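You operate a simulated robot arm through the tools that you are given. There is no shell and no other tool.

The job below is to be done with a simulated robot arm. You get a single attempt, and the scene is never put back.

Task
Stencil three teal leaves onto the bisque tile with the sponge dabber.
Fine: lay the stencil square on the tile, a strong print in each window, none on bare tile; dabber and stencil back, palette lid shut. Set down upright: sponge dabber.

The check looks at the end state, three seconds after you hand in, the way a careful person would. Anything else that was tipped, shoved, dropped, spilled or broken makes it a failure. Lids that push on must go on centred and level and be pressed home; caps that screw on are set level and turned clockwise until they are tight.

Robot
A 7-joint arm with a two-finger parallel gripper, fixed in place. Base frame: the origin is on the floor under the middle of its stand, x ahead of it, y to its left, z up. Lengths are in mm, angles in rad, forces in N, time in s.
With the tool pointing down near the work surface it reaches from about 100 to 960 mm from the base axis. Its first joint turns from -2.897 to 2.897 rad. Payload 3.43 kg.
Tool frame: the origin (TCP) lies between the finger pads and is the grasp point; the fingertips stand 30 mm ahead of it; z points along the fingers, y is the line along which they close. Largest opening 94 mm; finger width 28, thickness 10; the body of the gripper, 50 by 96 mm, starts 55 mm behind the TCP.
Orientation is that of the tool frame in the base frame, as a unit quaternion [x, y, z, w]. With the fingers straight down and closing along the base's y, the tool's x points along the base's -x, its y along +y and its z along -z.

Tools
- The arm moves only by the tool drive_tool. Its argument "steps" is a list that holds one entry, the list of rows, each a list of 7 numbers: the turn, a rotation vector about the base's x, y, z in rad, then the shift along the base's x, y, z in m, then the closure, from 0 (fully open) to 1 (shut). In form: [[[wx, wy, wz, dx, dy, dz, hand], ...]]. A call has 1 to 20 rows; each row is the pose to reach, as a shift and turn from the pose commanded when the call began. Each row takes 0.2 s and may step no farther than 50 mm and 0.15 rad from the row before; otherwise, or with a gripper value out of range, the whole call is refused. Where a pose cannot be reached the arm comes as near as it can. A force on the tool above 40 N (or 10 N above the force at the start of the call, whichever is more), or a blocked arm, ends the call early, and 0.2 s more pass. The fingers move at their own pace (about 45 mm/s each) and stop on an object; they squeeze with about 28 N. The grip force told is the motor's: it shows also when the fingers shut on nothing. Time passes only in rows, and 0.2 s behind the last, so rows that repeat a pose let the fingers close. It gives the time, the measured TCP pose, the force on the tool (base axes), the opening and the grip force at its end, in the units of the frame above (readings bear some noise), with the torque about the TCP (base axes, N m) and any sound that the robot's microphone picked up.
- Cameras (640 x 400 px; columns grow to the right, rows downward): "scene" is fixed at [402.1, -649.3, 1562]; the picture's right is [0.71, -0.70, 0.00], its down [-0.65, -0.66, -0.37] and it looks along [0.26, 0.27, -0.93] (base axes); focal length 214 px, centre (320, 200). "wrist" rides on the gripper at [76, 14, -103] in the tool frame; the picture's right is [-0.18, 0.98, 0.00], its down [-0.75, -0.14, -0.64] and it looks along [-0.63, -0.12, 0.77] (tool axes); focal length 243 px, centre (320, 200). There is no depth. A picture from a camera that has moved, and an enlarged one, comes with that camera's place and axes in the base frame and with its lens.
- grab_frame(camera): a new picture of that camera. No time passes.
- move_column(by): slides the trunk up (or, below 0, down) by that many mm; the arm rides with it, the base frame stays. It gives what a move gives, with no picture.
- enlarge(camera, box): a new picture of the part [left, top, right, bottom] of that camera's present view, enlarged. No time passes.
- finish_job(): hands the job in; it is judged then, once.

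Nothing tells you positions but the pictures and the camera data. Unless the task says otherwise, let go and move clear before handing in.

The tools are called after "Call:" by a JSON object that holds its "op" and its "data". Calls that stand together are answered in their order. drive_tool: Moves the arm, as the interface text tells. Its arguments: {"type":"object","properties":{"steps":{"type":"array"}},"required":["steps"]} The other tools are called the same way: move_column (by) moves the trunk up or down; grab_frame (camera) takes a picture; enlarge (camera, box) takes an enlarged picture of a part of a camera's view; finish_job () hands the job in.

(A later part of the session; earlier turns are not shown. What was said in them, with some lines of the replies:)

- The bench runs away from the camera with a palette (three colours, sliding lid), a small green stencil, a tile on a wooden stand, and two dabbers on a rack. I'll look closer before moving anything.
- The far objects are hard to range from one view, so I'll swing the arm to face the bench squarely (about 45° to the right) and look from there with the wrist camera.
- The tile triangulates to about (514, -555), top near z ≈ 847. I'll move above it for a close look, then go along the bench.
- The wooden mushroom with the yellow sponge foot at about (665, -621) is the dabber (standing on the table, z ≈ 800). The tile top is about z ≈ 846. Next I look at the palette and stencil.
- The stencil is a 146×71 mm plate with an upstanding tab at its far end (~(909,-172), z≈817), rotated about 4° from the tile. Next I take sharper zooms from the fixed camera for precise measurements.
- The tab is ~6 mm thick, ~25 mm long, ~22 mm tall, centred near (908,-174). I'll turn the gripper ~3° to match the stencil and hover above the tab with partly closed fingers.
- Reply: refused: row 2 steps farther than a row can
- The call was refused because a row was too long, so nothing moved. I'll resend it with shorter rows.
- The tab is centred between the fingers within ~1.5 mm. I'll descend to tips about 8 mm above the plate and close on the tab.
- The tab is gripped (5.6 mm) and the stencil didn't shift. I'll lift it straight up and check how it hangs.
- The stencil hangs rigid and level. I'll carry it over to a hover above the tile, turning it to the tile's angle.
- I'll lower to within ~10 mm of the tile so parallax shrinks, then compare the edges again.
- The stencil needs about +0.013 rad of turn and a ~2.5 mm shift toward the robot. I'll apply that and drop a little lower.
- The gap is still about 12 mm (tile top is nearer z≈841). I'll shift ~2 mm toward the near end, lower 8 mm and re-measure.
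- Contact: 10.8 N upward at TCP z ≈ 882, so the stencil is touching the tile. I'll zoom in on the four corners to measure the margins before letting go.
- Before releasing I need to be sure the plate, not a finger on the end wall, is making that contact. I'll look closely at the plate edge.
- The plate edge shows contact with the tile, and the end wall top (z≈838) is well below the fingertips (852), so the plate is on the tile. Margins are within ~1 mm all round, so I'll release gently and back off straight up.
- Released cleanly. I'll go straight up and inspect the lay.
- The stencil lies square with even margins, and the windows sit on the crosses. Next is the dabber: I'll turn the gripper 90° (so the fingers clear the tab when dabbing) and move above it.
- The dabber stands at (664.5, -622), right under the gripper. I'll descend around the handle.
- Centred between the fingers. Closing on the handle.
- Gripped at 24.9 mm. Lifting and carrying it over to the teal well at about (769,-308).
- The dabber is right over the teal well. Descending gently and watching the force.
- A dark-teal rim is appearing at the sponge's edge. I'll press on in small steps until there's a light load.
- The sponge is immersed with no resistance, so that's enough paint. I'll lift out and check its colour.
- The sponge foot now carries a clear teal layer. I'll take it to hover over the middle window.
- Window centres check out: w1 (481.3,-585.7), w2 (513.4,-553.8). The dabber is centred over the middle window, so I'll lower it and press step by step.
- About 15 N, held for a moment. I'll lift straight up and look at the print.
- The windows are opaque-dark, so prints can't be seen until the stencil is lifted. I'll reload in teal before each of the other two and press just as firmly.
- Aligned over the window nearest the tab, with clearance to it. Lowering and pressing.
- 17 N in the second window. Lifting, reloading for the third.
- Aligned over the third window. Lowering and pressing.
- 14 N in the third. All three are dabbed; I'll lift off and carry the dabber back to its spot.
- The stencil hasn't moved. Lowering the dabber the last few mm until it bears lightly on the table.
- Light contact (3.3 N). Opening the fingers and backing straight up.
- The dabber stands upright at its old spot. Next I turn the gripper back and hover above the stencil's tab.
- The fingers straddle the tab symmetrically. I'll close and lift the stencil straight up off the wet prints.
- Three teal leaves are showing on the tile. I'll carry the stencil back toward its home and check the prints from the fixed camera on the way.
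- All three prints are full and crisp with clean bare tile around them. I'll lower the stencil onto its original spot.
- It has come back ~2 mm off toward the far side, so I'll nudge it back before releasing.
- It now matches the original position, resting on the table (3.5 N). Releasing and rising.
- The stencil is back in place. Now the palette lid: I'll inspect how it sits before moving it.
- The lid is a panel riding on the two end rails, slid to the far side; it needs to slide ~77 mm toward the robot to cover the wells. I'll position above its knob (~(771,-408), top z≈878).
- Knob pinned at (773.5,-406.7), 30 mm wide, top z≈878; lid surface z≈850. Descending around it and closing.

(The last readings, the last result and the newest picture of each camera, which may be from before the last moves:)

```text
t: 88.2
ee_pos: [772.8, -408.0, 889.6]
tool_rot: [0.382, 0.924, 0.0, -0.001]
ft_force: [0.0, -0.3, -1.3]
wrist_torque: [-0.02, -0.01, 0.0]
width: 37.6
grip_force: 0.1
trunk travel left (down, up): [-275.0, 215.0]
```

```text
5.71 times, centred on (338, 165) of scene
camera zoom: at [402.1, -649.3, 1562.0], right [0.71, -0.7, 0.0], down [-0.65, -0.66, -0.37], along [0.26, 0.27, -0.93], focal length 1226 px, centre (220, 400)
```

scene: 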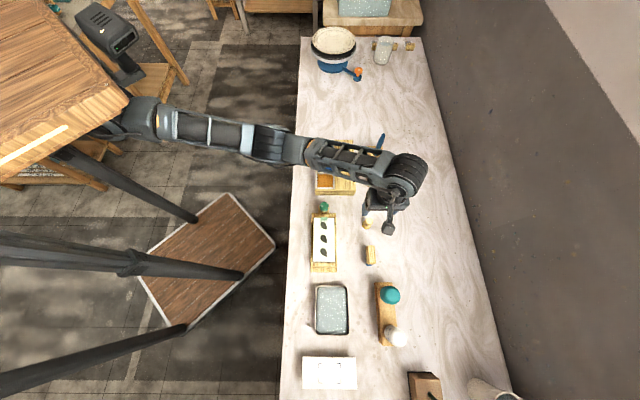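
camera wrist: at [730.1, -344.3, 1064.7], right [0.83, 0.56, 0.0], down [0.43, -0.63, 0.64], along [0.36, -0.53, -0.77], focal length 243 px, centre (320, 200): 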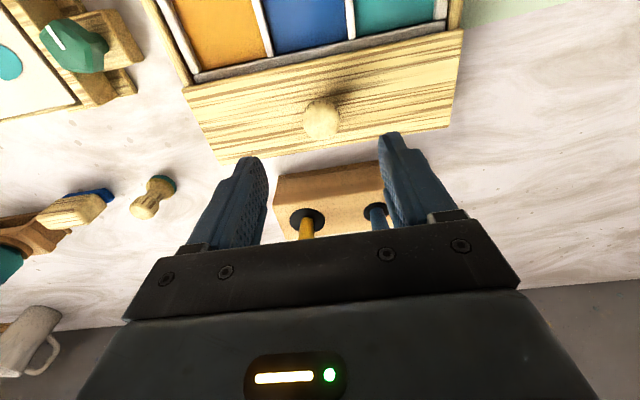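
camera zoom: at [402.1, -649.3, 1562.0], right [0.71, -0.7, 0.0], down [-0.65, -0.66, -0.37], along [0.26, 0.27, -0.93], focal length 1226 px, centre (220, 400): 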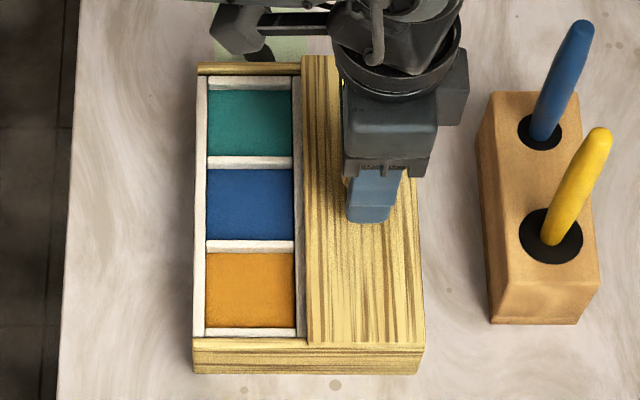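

Call:
{"op": "drive_tool", "data": {"steps": [[[0, 0, 0, 0, 0, -0.001, 0.75], [0, 0, 0, 0, 0, -0.001, 0.9], [0, 0, 0, 0, 0, -0.001, 1.0], [0, 0, 0, 0, 0, -0.001, 1.0]]]}}

Call:
{"op": "drive_tool", "data": {"steps": [[[0, 0, 0, -0.0018, 0.0018, 0, 1.0], [0, 0, 0, -0.0035, 0.0035, 0, 1.0], [0, 0, 0, -0.0053, 0.0053, 0, 1.0], [0, 0, 0, -0.0071, 0.0071, 0, 1.0]]]}}

Call:
{"op": "enlarge", "data": {"camera": "scene", "box": [305, 130, 370, 200]}}

```text
t: 89.2
ee_pos: [774.1, -407.8, 889.9]
tool_rot: [0.383, 0.924, 0.0, 0.0]
ft_force: [3.8, 2.6, 11.9]
wrist_torque: [0.02, -0.06, 0.0]
width: 28.7
grip_force: 45.4
trunk travel left (down, up): [-275.0, 215.0]
```

```text
t: 90.2
ee_pos: [766.9, -399.5, 888.2]
tool_rot: [0.382, 0.924, 0.0, 0.001]
ft_force: [8.1, 6.2, 15.1]
wrist_torque: [0.17, -0.11, 0.02]
width: 28.8
grip_force: 45.2
trunk travel left (down, up): [-275.0, 215.0]
```

```text
5.71 times, centred on (338, 165) of scene
camera zoom: at [402.1, -649.3, 1562.0], right [0.71, -0.7, 0.0], down [-0.65, -0.66, -0.37], along [0.26, 0.27, -0.93], focal length 1226 px, centre (220, 400)
```

zoom: 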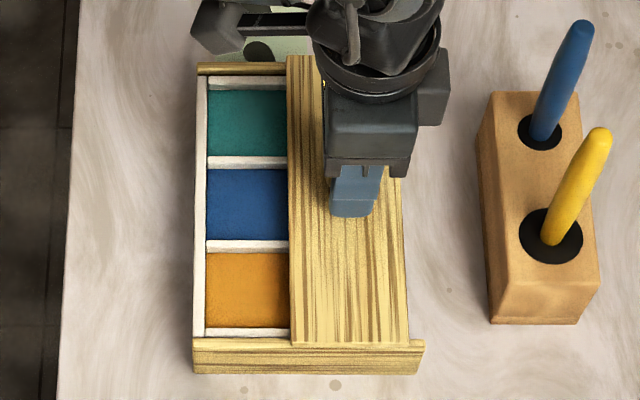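

The lid slides freely. I'll relieve the side load slightly and continue sliding.

Call:
{"op": "drive_tool", "data": {"steps": [[[0, 0, 0, -0.0028, 0.0036, 0.0004, 1.0], [0, 0, 0, -0.0068, 0.0075, 0.0006, 1.0], [0, 0, 0, -0.0107, 0.0114, 0.0006, 1.0], [0, 0, 0, -0.0146, 0.0153, 0.0006, 1.0], [0, 0, 0, -0.0185, 0.0192, 0.0006, 1.0], [0, 0, 0, -0.0224, 0.0231, 0.0006, 1.0], [0, 0, 0, -0.0262, 0.027, 0.0006, 1.0]]]}}

Call:
{"op": "enlarge", "data": {"camera": "scene", "box": [305, 130, 370, 200]}}

```text
t: 91.8
ee_pos: [738.7, -372.8, 888.8]
tool_rot: [0.382, 0.924, 0.001, 0.0]
ft_force: [9.7, 8.5, 8.0]
wrist_torque: [0.04, -0.2, -0.05]
width: 28.8
grip_force: 45.0
trunk travel left (down, up): [-275.0, 215.0]
```

```text
5.71 times, centred on (338, 165) of scene
camera zoom: at [402.1, -649.3, 1562.0], right [0.71, -0.7, 0.0], down [-0.65, -0.66, -0.37], along [0.26, 0.27, -0.93], focal length 1226 px, centre (220, 400)
```

zoom: 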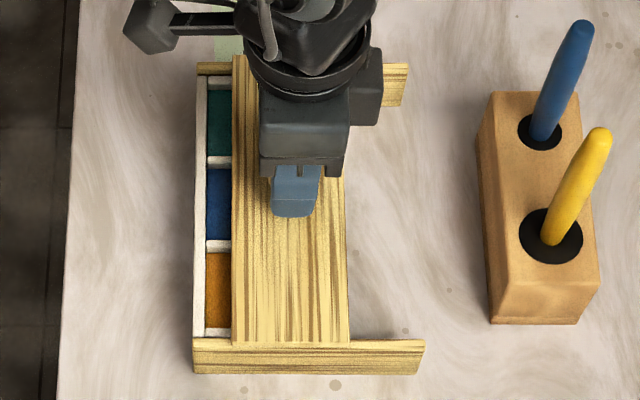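

Call:
{"op": "drive_tool", "data": {"steps": [[[0, 0, 0, -0.0022, 0.003, 0.0, 1.0], [0, 0, 0, -0.005, 0.006, 0.0, 1.0], [0, 0, 0, -0.008, 0.009, 0.0, 1.0], [0, 0, 0, -0.011, 0.012, 0.0, 1.0], [0, 0, 0, -0.0145, 0.0157, 0.0, 1.0]]]}}

Call:
{"op": "enlarge", "data": {"camera": "scene", "box": [305, 130, 370, 200]}}

Call:
{"op": "enlarge", "data": {"camera": "wrist", "box": [100, 20, 480, 240]}}

```text
t: 93.0
ee_pos: [724.2, -358.8, 888.6]
tool_rot: [0.383, 0.924, -0.001, -0.001]
ft_force: [-0.2, 0.3, -0.2]
wrist_torque: [0.01, -0.01, 0.04]
width: 28.4
grip_force: 45.2
trunk travel left (down, up): [-275.0, 215.0]
```

```text
5.71 times, centred on (338, 165) of scene
camera zoom: at [402.1, -649.3, 1562.0], right [0.71, -0.7, 0.0], down [-0.65, -0.66, -0.37], along [0.26, 0.27, -0.93], focal length 1226 px, centre (220, 400)
```

zoom: 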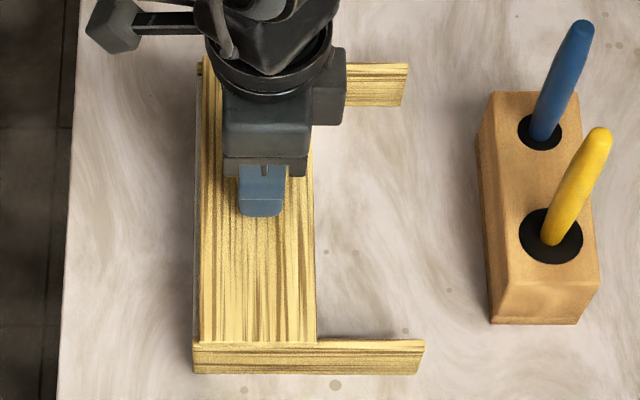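

```text
1.68 times, centred on (290, 130) of wrist
camera zoom: at [681.8, -293.5, 992.5], right [0.83, 0.56, 0.0], down [0.43, -0.63, 0.64], along [0.36, -0.53, -0.77], focal length 409 px, centre (370, 318)
```

zoom: 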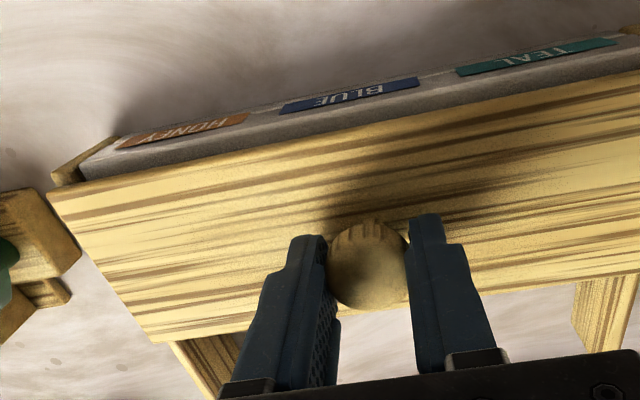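

Nearly home, ~2–3 mm left. Continuing in small steps to feel for the stop.

Call:
{"op": "drive_tool", "data": {"steps": [[[0, 0, 0, -0.0006, 0.0006, 0.0, 1.0], [0, 0, 0, -0.0012, 0.0012, 0.0, 1.0], [0, 0, 0, -0.0018, 0.0018, 0.0, 1.0]]]}}

Call:
{"op": "enlarge", "data": {"camera": "scene", "box": [308, 180, 340, 200]}}

Call:
{"op": "enlarge", "data": {"camera": "wrist", "box": [100, 60, 220, 140]}}

```text
t: 93.8
ee_pos: [724.5, -356.8, 889.0]
tool_rot: [0.383, 0.924, 0.0, -0.002]
ft_force: [-3.7, -4.1, -2.7]
wrist_torque: [-0.22, -0.09, 0.01]
width: 28.7
grip_force: 45.1
trunk travel left (down, up): [-275.0, 215.0]
```

```text
16.00 times, centred on (324, 190) of scene
camera zoom: at [402.1, -649.3, 1562.0], right [0.71, -0.7, 0.0], down [-0.65, -0.66, -0.37], along [0.26, 0.27, -0.93], focal length 3432 px, centre (256, 360)
```

zoom: 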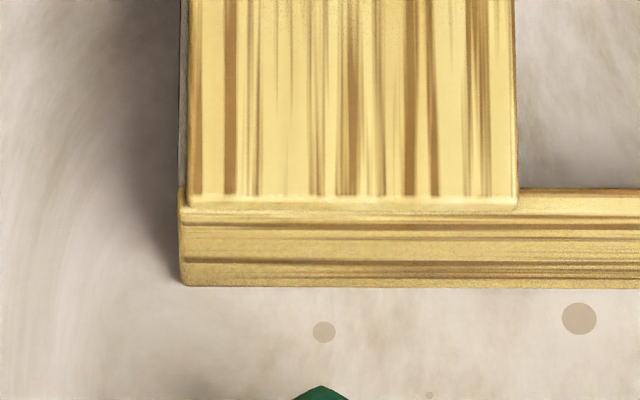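

```text
5.00 times, centred on (160, 100) of wrist
camera zoom: at [680.3, -292.0, 992.5], right [0.83, 0.56, 0.0], down [0.43, -0.63, 0.64], along [0.36, -0.53, -0.77], focal length 1213 px, centre (1120, 700)
```

zoom: 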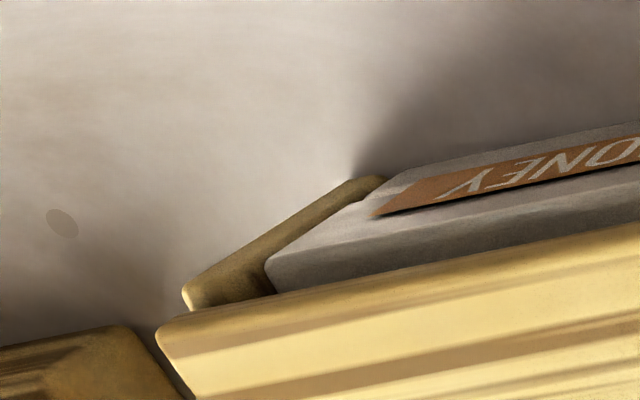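

Call:
{"op": "drive_tool", "data": {"steps": [[[0, 0, 0, -0.0008, 0.0003, -0.0003, 1.0], [0, 0, 0, -0.0014, 0.0009, -0.0003, 1.0], [0, 0, 0, -0.0018, 0.0013, -0.0003, 1.0]]]}}

Call:
{"op": "enlarge", "data": {"camera": "scene", "box": [308, 180, 340, 200]}}

```text
t: 94.6
ee_pos: [722.2, -353.9, 888.8]
tool_rot: [0.383, 0.924, 0.0, -0.001]
ft_force: [-4.9, -6.0, -4.4]
wrist_torque: [-0.08, 0.11, 0.02]
width: 28.3
grip_force: 44.6
trunk travel left (down, up): [-275.0, 215.0]
```

```text
16.00 times, centred on (324, 190) of scene
camera zoom: at [402.1, -649.3, 1562.0], right [0.71, -0.7, 0.0], down [-0.65, -0.66, -0.37], along [0.26, 0.27, -0.93], focal length 3432 px, centre (256, 360)
```

zoom: 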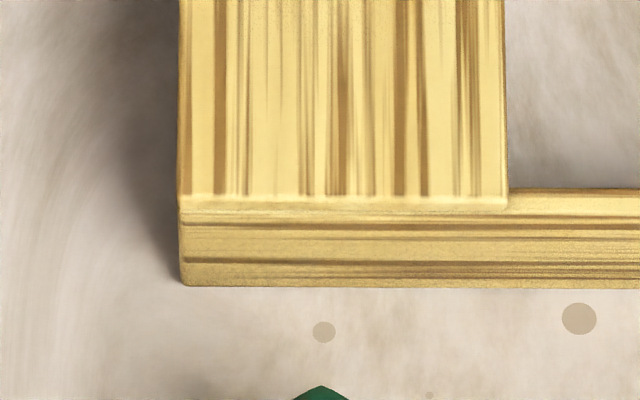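

The lid edge is now flush with the rail ends. I'll give one small extra nudge to see whether there's a stop.

Call:
{"op": "drive_tool", "data": {"steps": [[[0, 0, 0, -0.0006, 0.0002, 0.0, 1.0], [0, 0, 0, -0.0009, 0.0005, 0.0, 1.0], [0, 0, 0, -0.0009, 0.0005, 0.0, 1.0]]]}}

Call:
{"op": "enlarge", "data": {"camera": "scene", "box": [308, 180, 340, 200]}}

Call:
{"op": "enlarge", "data": {"camera": "wrist", "box": [100, 20, 480, 240]}}

```text
t: 95.4
ee_pos: [720.2, -355.1, 890.0]
tool_rot: [0.383, 0.924, 0.0, 0.001]
ft_force: [3.1, -10.3, -3.8]
wrist_torque: [-0.25, -0.1, 0.06]
width: 28.7
grip_force: 45.3
trunk travel left (down, up): [-275.0, 215.0]
```

```text
16.00 times, centred on (324, 190) of scene
camera zoom: at [402.1, -649.3, 1562.0], right [0.71, -0.7, 0.0], down [-0.65, -0.66, -0.37], along [0.26, 0.27, -0.93], focal length 3432 px, centre (256, 360)
```

zoom: 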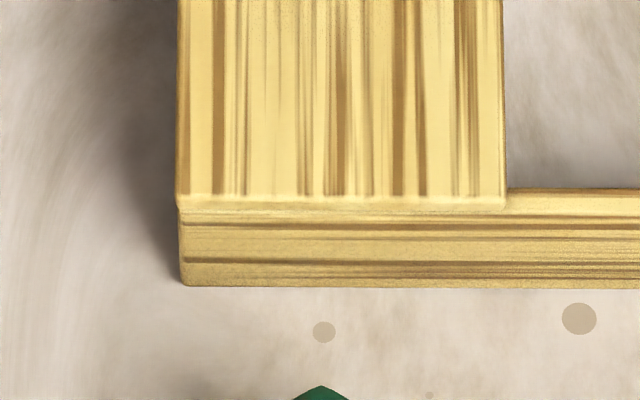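

```text
1.68 times, centred on (290, 130) of wrist
camera zoom: at [678.1, -290.0, 992.4], right [0.82, 0.57, 0.0], down [0.43, -0.63, 0.64], along [0.36, -0.53, -0.77], focal length 409 px, centre (370, 318)
```

zoom: 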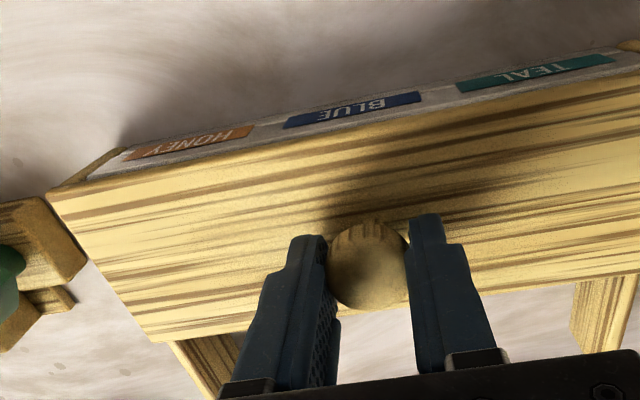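

There's the stop (≈9.5 N against the slide direction): the lid is home. Releasing the knob and rising.

Call:
{"op": "drive_tool", "data": {"steps": [[[0, 0, 0, 0, 0, 0, 0.62], [0, 0, 0, 0, 0, 0, 0.5], [0, 0, 0, 0, 0, 0, 0.4], [0, 0, 0, 0, 0, 0, 0.4], [0, 0, 0, 0, 0, 0.02, 0.4], [0, 0, 0, 0, 0, 0.06, 0.4], [0, 0, 0, 0, 0, 0.1, 0.4], [0, 0, 0, -0.03, 0.03, 0.13, 0.4], [0, 0, 0, -0.06, 0.06, 0.15, 0.4], [0, 0, 0, -0.09, 0.09, 0.16, 0.4], [0, 0, 0, -0.12, 0.12, 0.16, 0.4]]]}}

Call:
{"op": "grab_frame", "data": {"camera": "scene"}}

Call:
{"op": "grab_frame", "data": {"camera": "wrist"}}

Call:
{"op": "enlarge", "data": {"camera": "scene", "box": [300, 110, 400, 200]}}

Call:
{"op": "enlarge", "data": {"camera": "scene", "box": [300, 195, 400, 280]}}

```text
refused: row 8 steps farther than a row can; nothing moved
```

```text
taken
```

scene: 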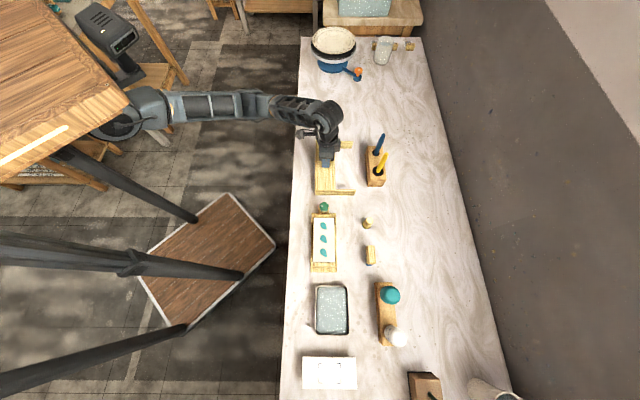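

```text
taken
camera wrist: at [678.1, -290.0, 992.4], right [0.82, 0.57, 0.0], down [0.43, -0.63, 0.64], along [0.36, -0.53, -0.77], focal length 243 px, centre (320, 200)
```

wrist: 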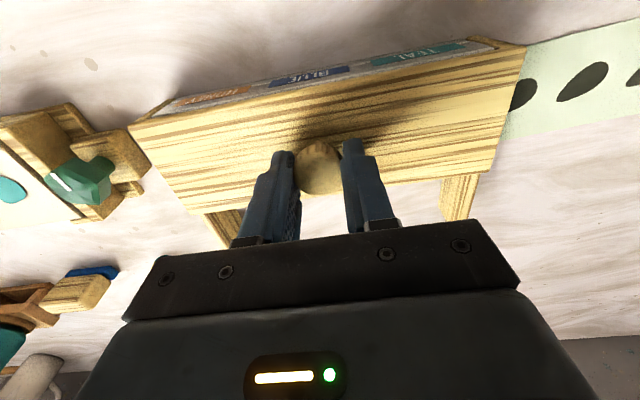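

```text
4.44 times, centred on (350, 155) of scene
camera zoom: at [402.1, -649.3, 1562.0], right [0.71, -0.7, 0.0], down [-0.65, -0.66, -0.37], along [0.26, 0.27, -0.93], focal length 953 px, centre (187, 400)
```

zoom: 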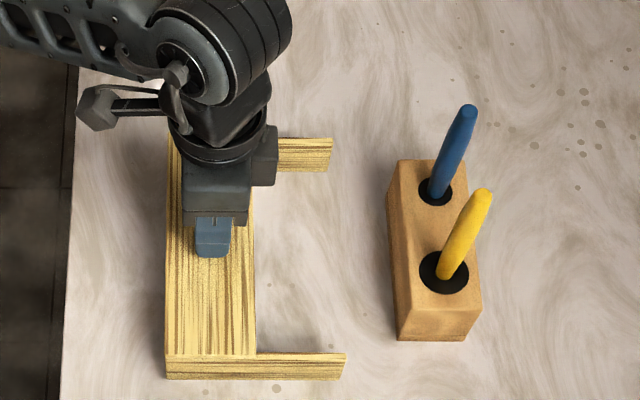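

```text
4.71 times, centred on (350, 238) of scene
camera zoom: at [402.1, -649.3, 1562.0], right [0.71, -0.7, 0.0], down [-0.65, -0.66, -0.37], along [0.26, 0.27, -0.93], focal length 1009 px, centre (179, 24)
```

zoom: 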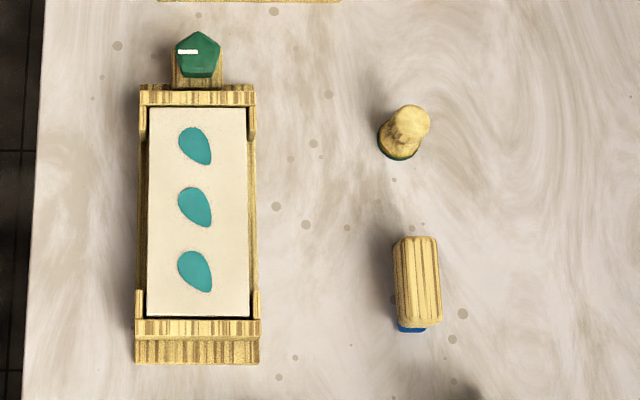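

The call was refused because of an overlong row, so the knob is still held. I'll resend the release with shorter rows.

Call:
{"op": "drive_tool", "data": {"steps": [[[0, 0, 0, 0, 0, 0, 0.62], [0, 0, 0, 0, 0, 0, 0.5], [0, 0, 0, 0, 0, 0, 0.4], [0, 0, 0, 0, 0, 0, 0.4], [0, 0, 0, 0, 0, 0.02, 0.4], [0, 0, 0, 0, 0, 0.06, 0.4], [0, 0, 0, 0, 0, 0.1, 0.4], [0, 0, 0, -0.02, 0.02, 0.13, 0.4], [0, 0, 0, -0.05, 0.05, 0.14, 0.4], [0, 0, 0, -0.08, 0.08, 0.15, 0.4], [0, 0, 0, -0.11, 0.11, 0.15, 0.4]]]}}

Call:
{"op": "grab_frame", "data": {"camera": "scene"}}

Call:
{"op": "enlarge", "data": {"camera": "scene", "box": [300, 110, 400, 200]}}

Call:
{"op": "grab_frame", "data": {"camera": "wrist"}}

```text
t: 97.8
ee_pos: [611.3, -245.2, 1040.0]
tool_rot: [0.383, 0.924, 0.0, -0.001]
ft_force: [0.9, -0.4, 0.2]
wrist_torque: [-0.03, 0.02, 0.03]
width: 56.3
grip_force: 0.1
trunk travel left (down, up): [-275.0, 215.0]
```

```text
taken
```

scene: 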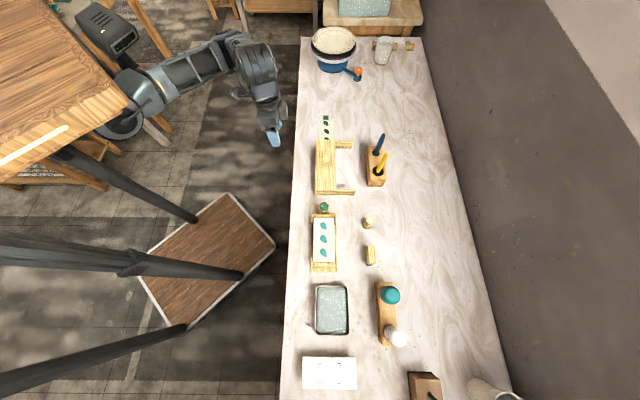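

```text
4.44 times, centred on (350, 155) of scene
camera zoom: at [402.1, -649.3, 1562.0], right [0.71, -0.7, 0.0], down [-0.65, -0.66, -0.37], along [0.26, 0.27, -0.93], focal length 953 px, centre (187, 400)
```

zoom: 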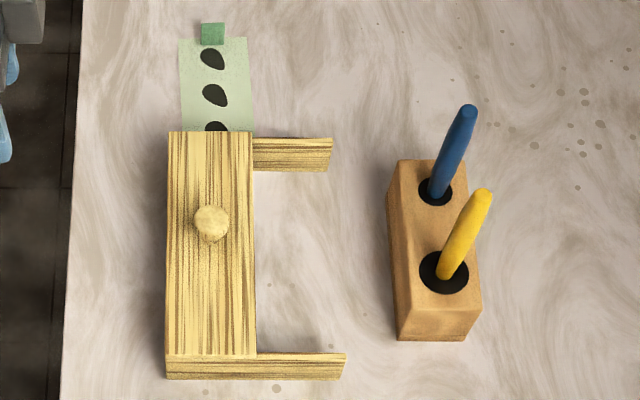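

```text
taken
camera wrist: at [567.9, -180.6, 1143.1], right [0.83, 0.56, 0.0], down [0.43, -0.63, 0.64], along [0.36, -0.53, -0.77], focal length 243 px, centre (320, 200)
```

wrist: 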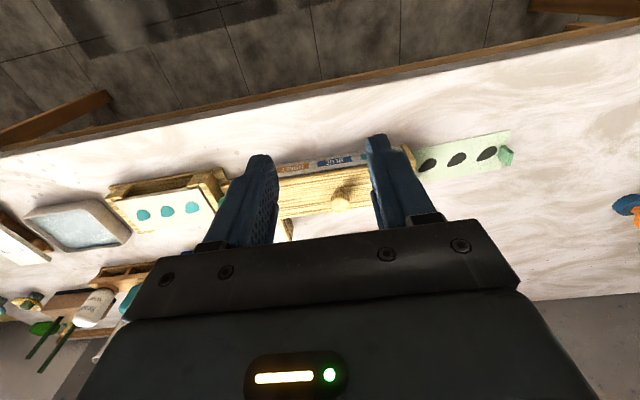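

The lid is shut, stencil and dabber are home, and three teal leaves are on the tile. One last close check of each before handing in.

Call:
{"op": "enlarge", "data": {"camera": "scene", "box": [350, 208, 390, 233]}}

Call:
{"op": "enlarge", "data": {"camera": "scene", "box": [304, 212, 344, 268]}}

Call:
{"op": "enlarge", "data": {"camera": "scene", "box": [300, 130, 360, 200]}}

```text
16.00 times, centred on (370, 220) of scene
camera zoom: at [402.1, -649.3, 1562.0], right [0.71, -0.7, 0.0], down [-0.65, -0.66, -0.37], along [0.26, 0.27, -0.93], focal length 3432 px, centre (-480, -128)
```

zoom: 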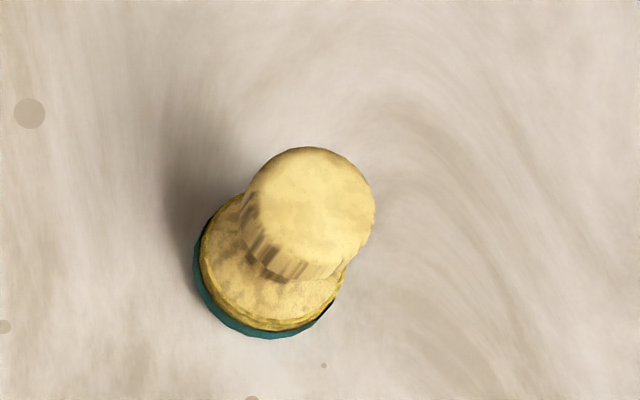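

```text
7.14 times, centred on (324, 240) of scene
camera zoom: at [402.1, -649.3, 1562.0], right [0.71, -0.7, 0.0], down [-0.65, -0.66, -0.37], along [0.26, 0.27, -0.93], focal length 1532 px, centre (291, -86)
```

zoom: 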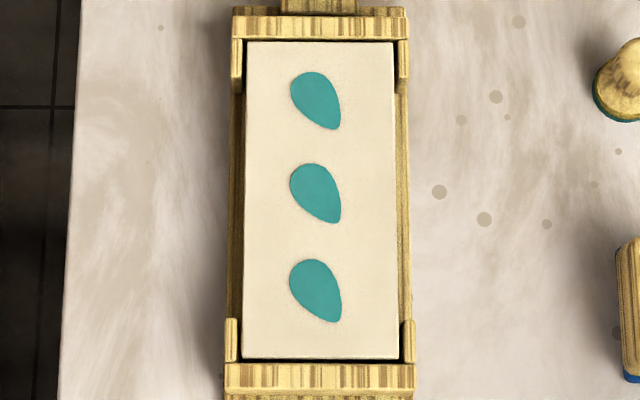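

```text
5.71 times, centred on (330, 165) of scene
camera zoom: at [402.1, -649.3, 1562.0], right [0.71, -0.7, 0.0], down [-0.65, -0.66, -0.37], along [0.26, 0.27, -0.93], focal length 1226 px, centre (263, 400)
```

zoom: 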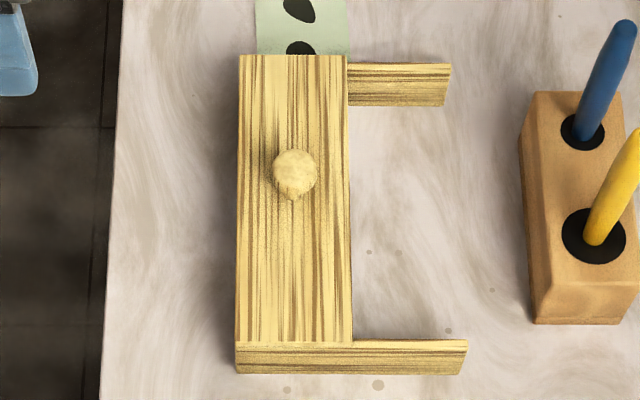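

Everything checks out. The three teal prints are full and crisp with clean tile around them, the dabber is upright at its place, the stencil is back, and the lid is shut. The gripper is empty and clear, so I'm handing in.

Call:
{"op": "finish_job", "data": {}}

```text
The job is handed in.
```

The three teal leaves are stencilled on the bisque tile and the job is handed in. I haven't seen the check's result.

- **Prints:** all three leaves came out full and crisp, with no paint on the bare tile. I reloaded the dabber before each window and pressed with about 14 to 17 N.
- **Stencil:** it lay square on the tile, with even margins of about 1 mm or less. It is now back where it was, as near as the camera can show.
- **Dabber:** it is standing upright at its original spot. Its sponge is still wet with teal.
- **Palette lid:** I slid it shut until it hit its stop, so all three wells are covered.

The camera showed nothing tipped, spilled or shoved, and the gripper was empty and clear of the bench at hand-in.
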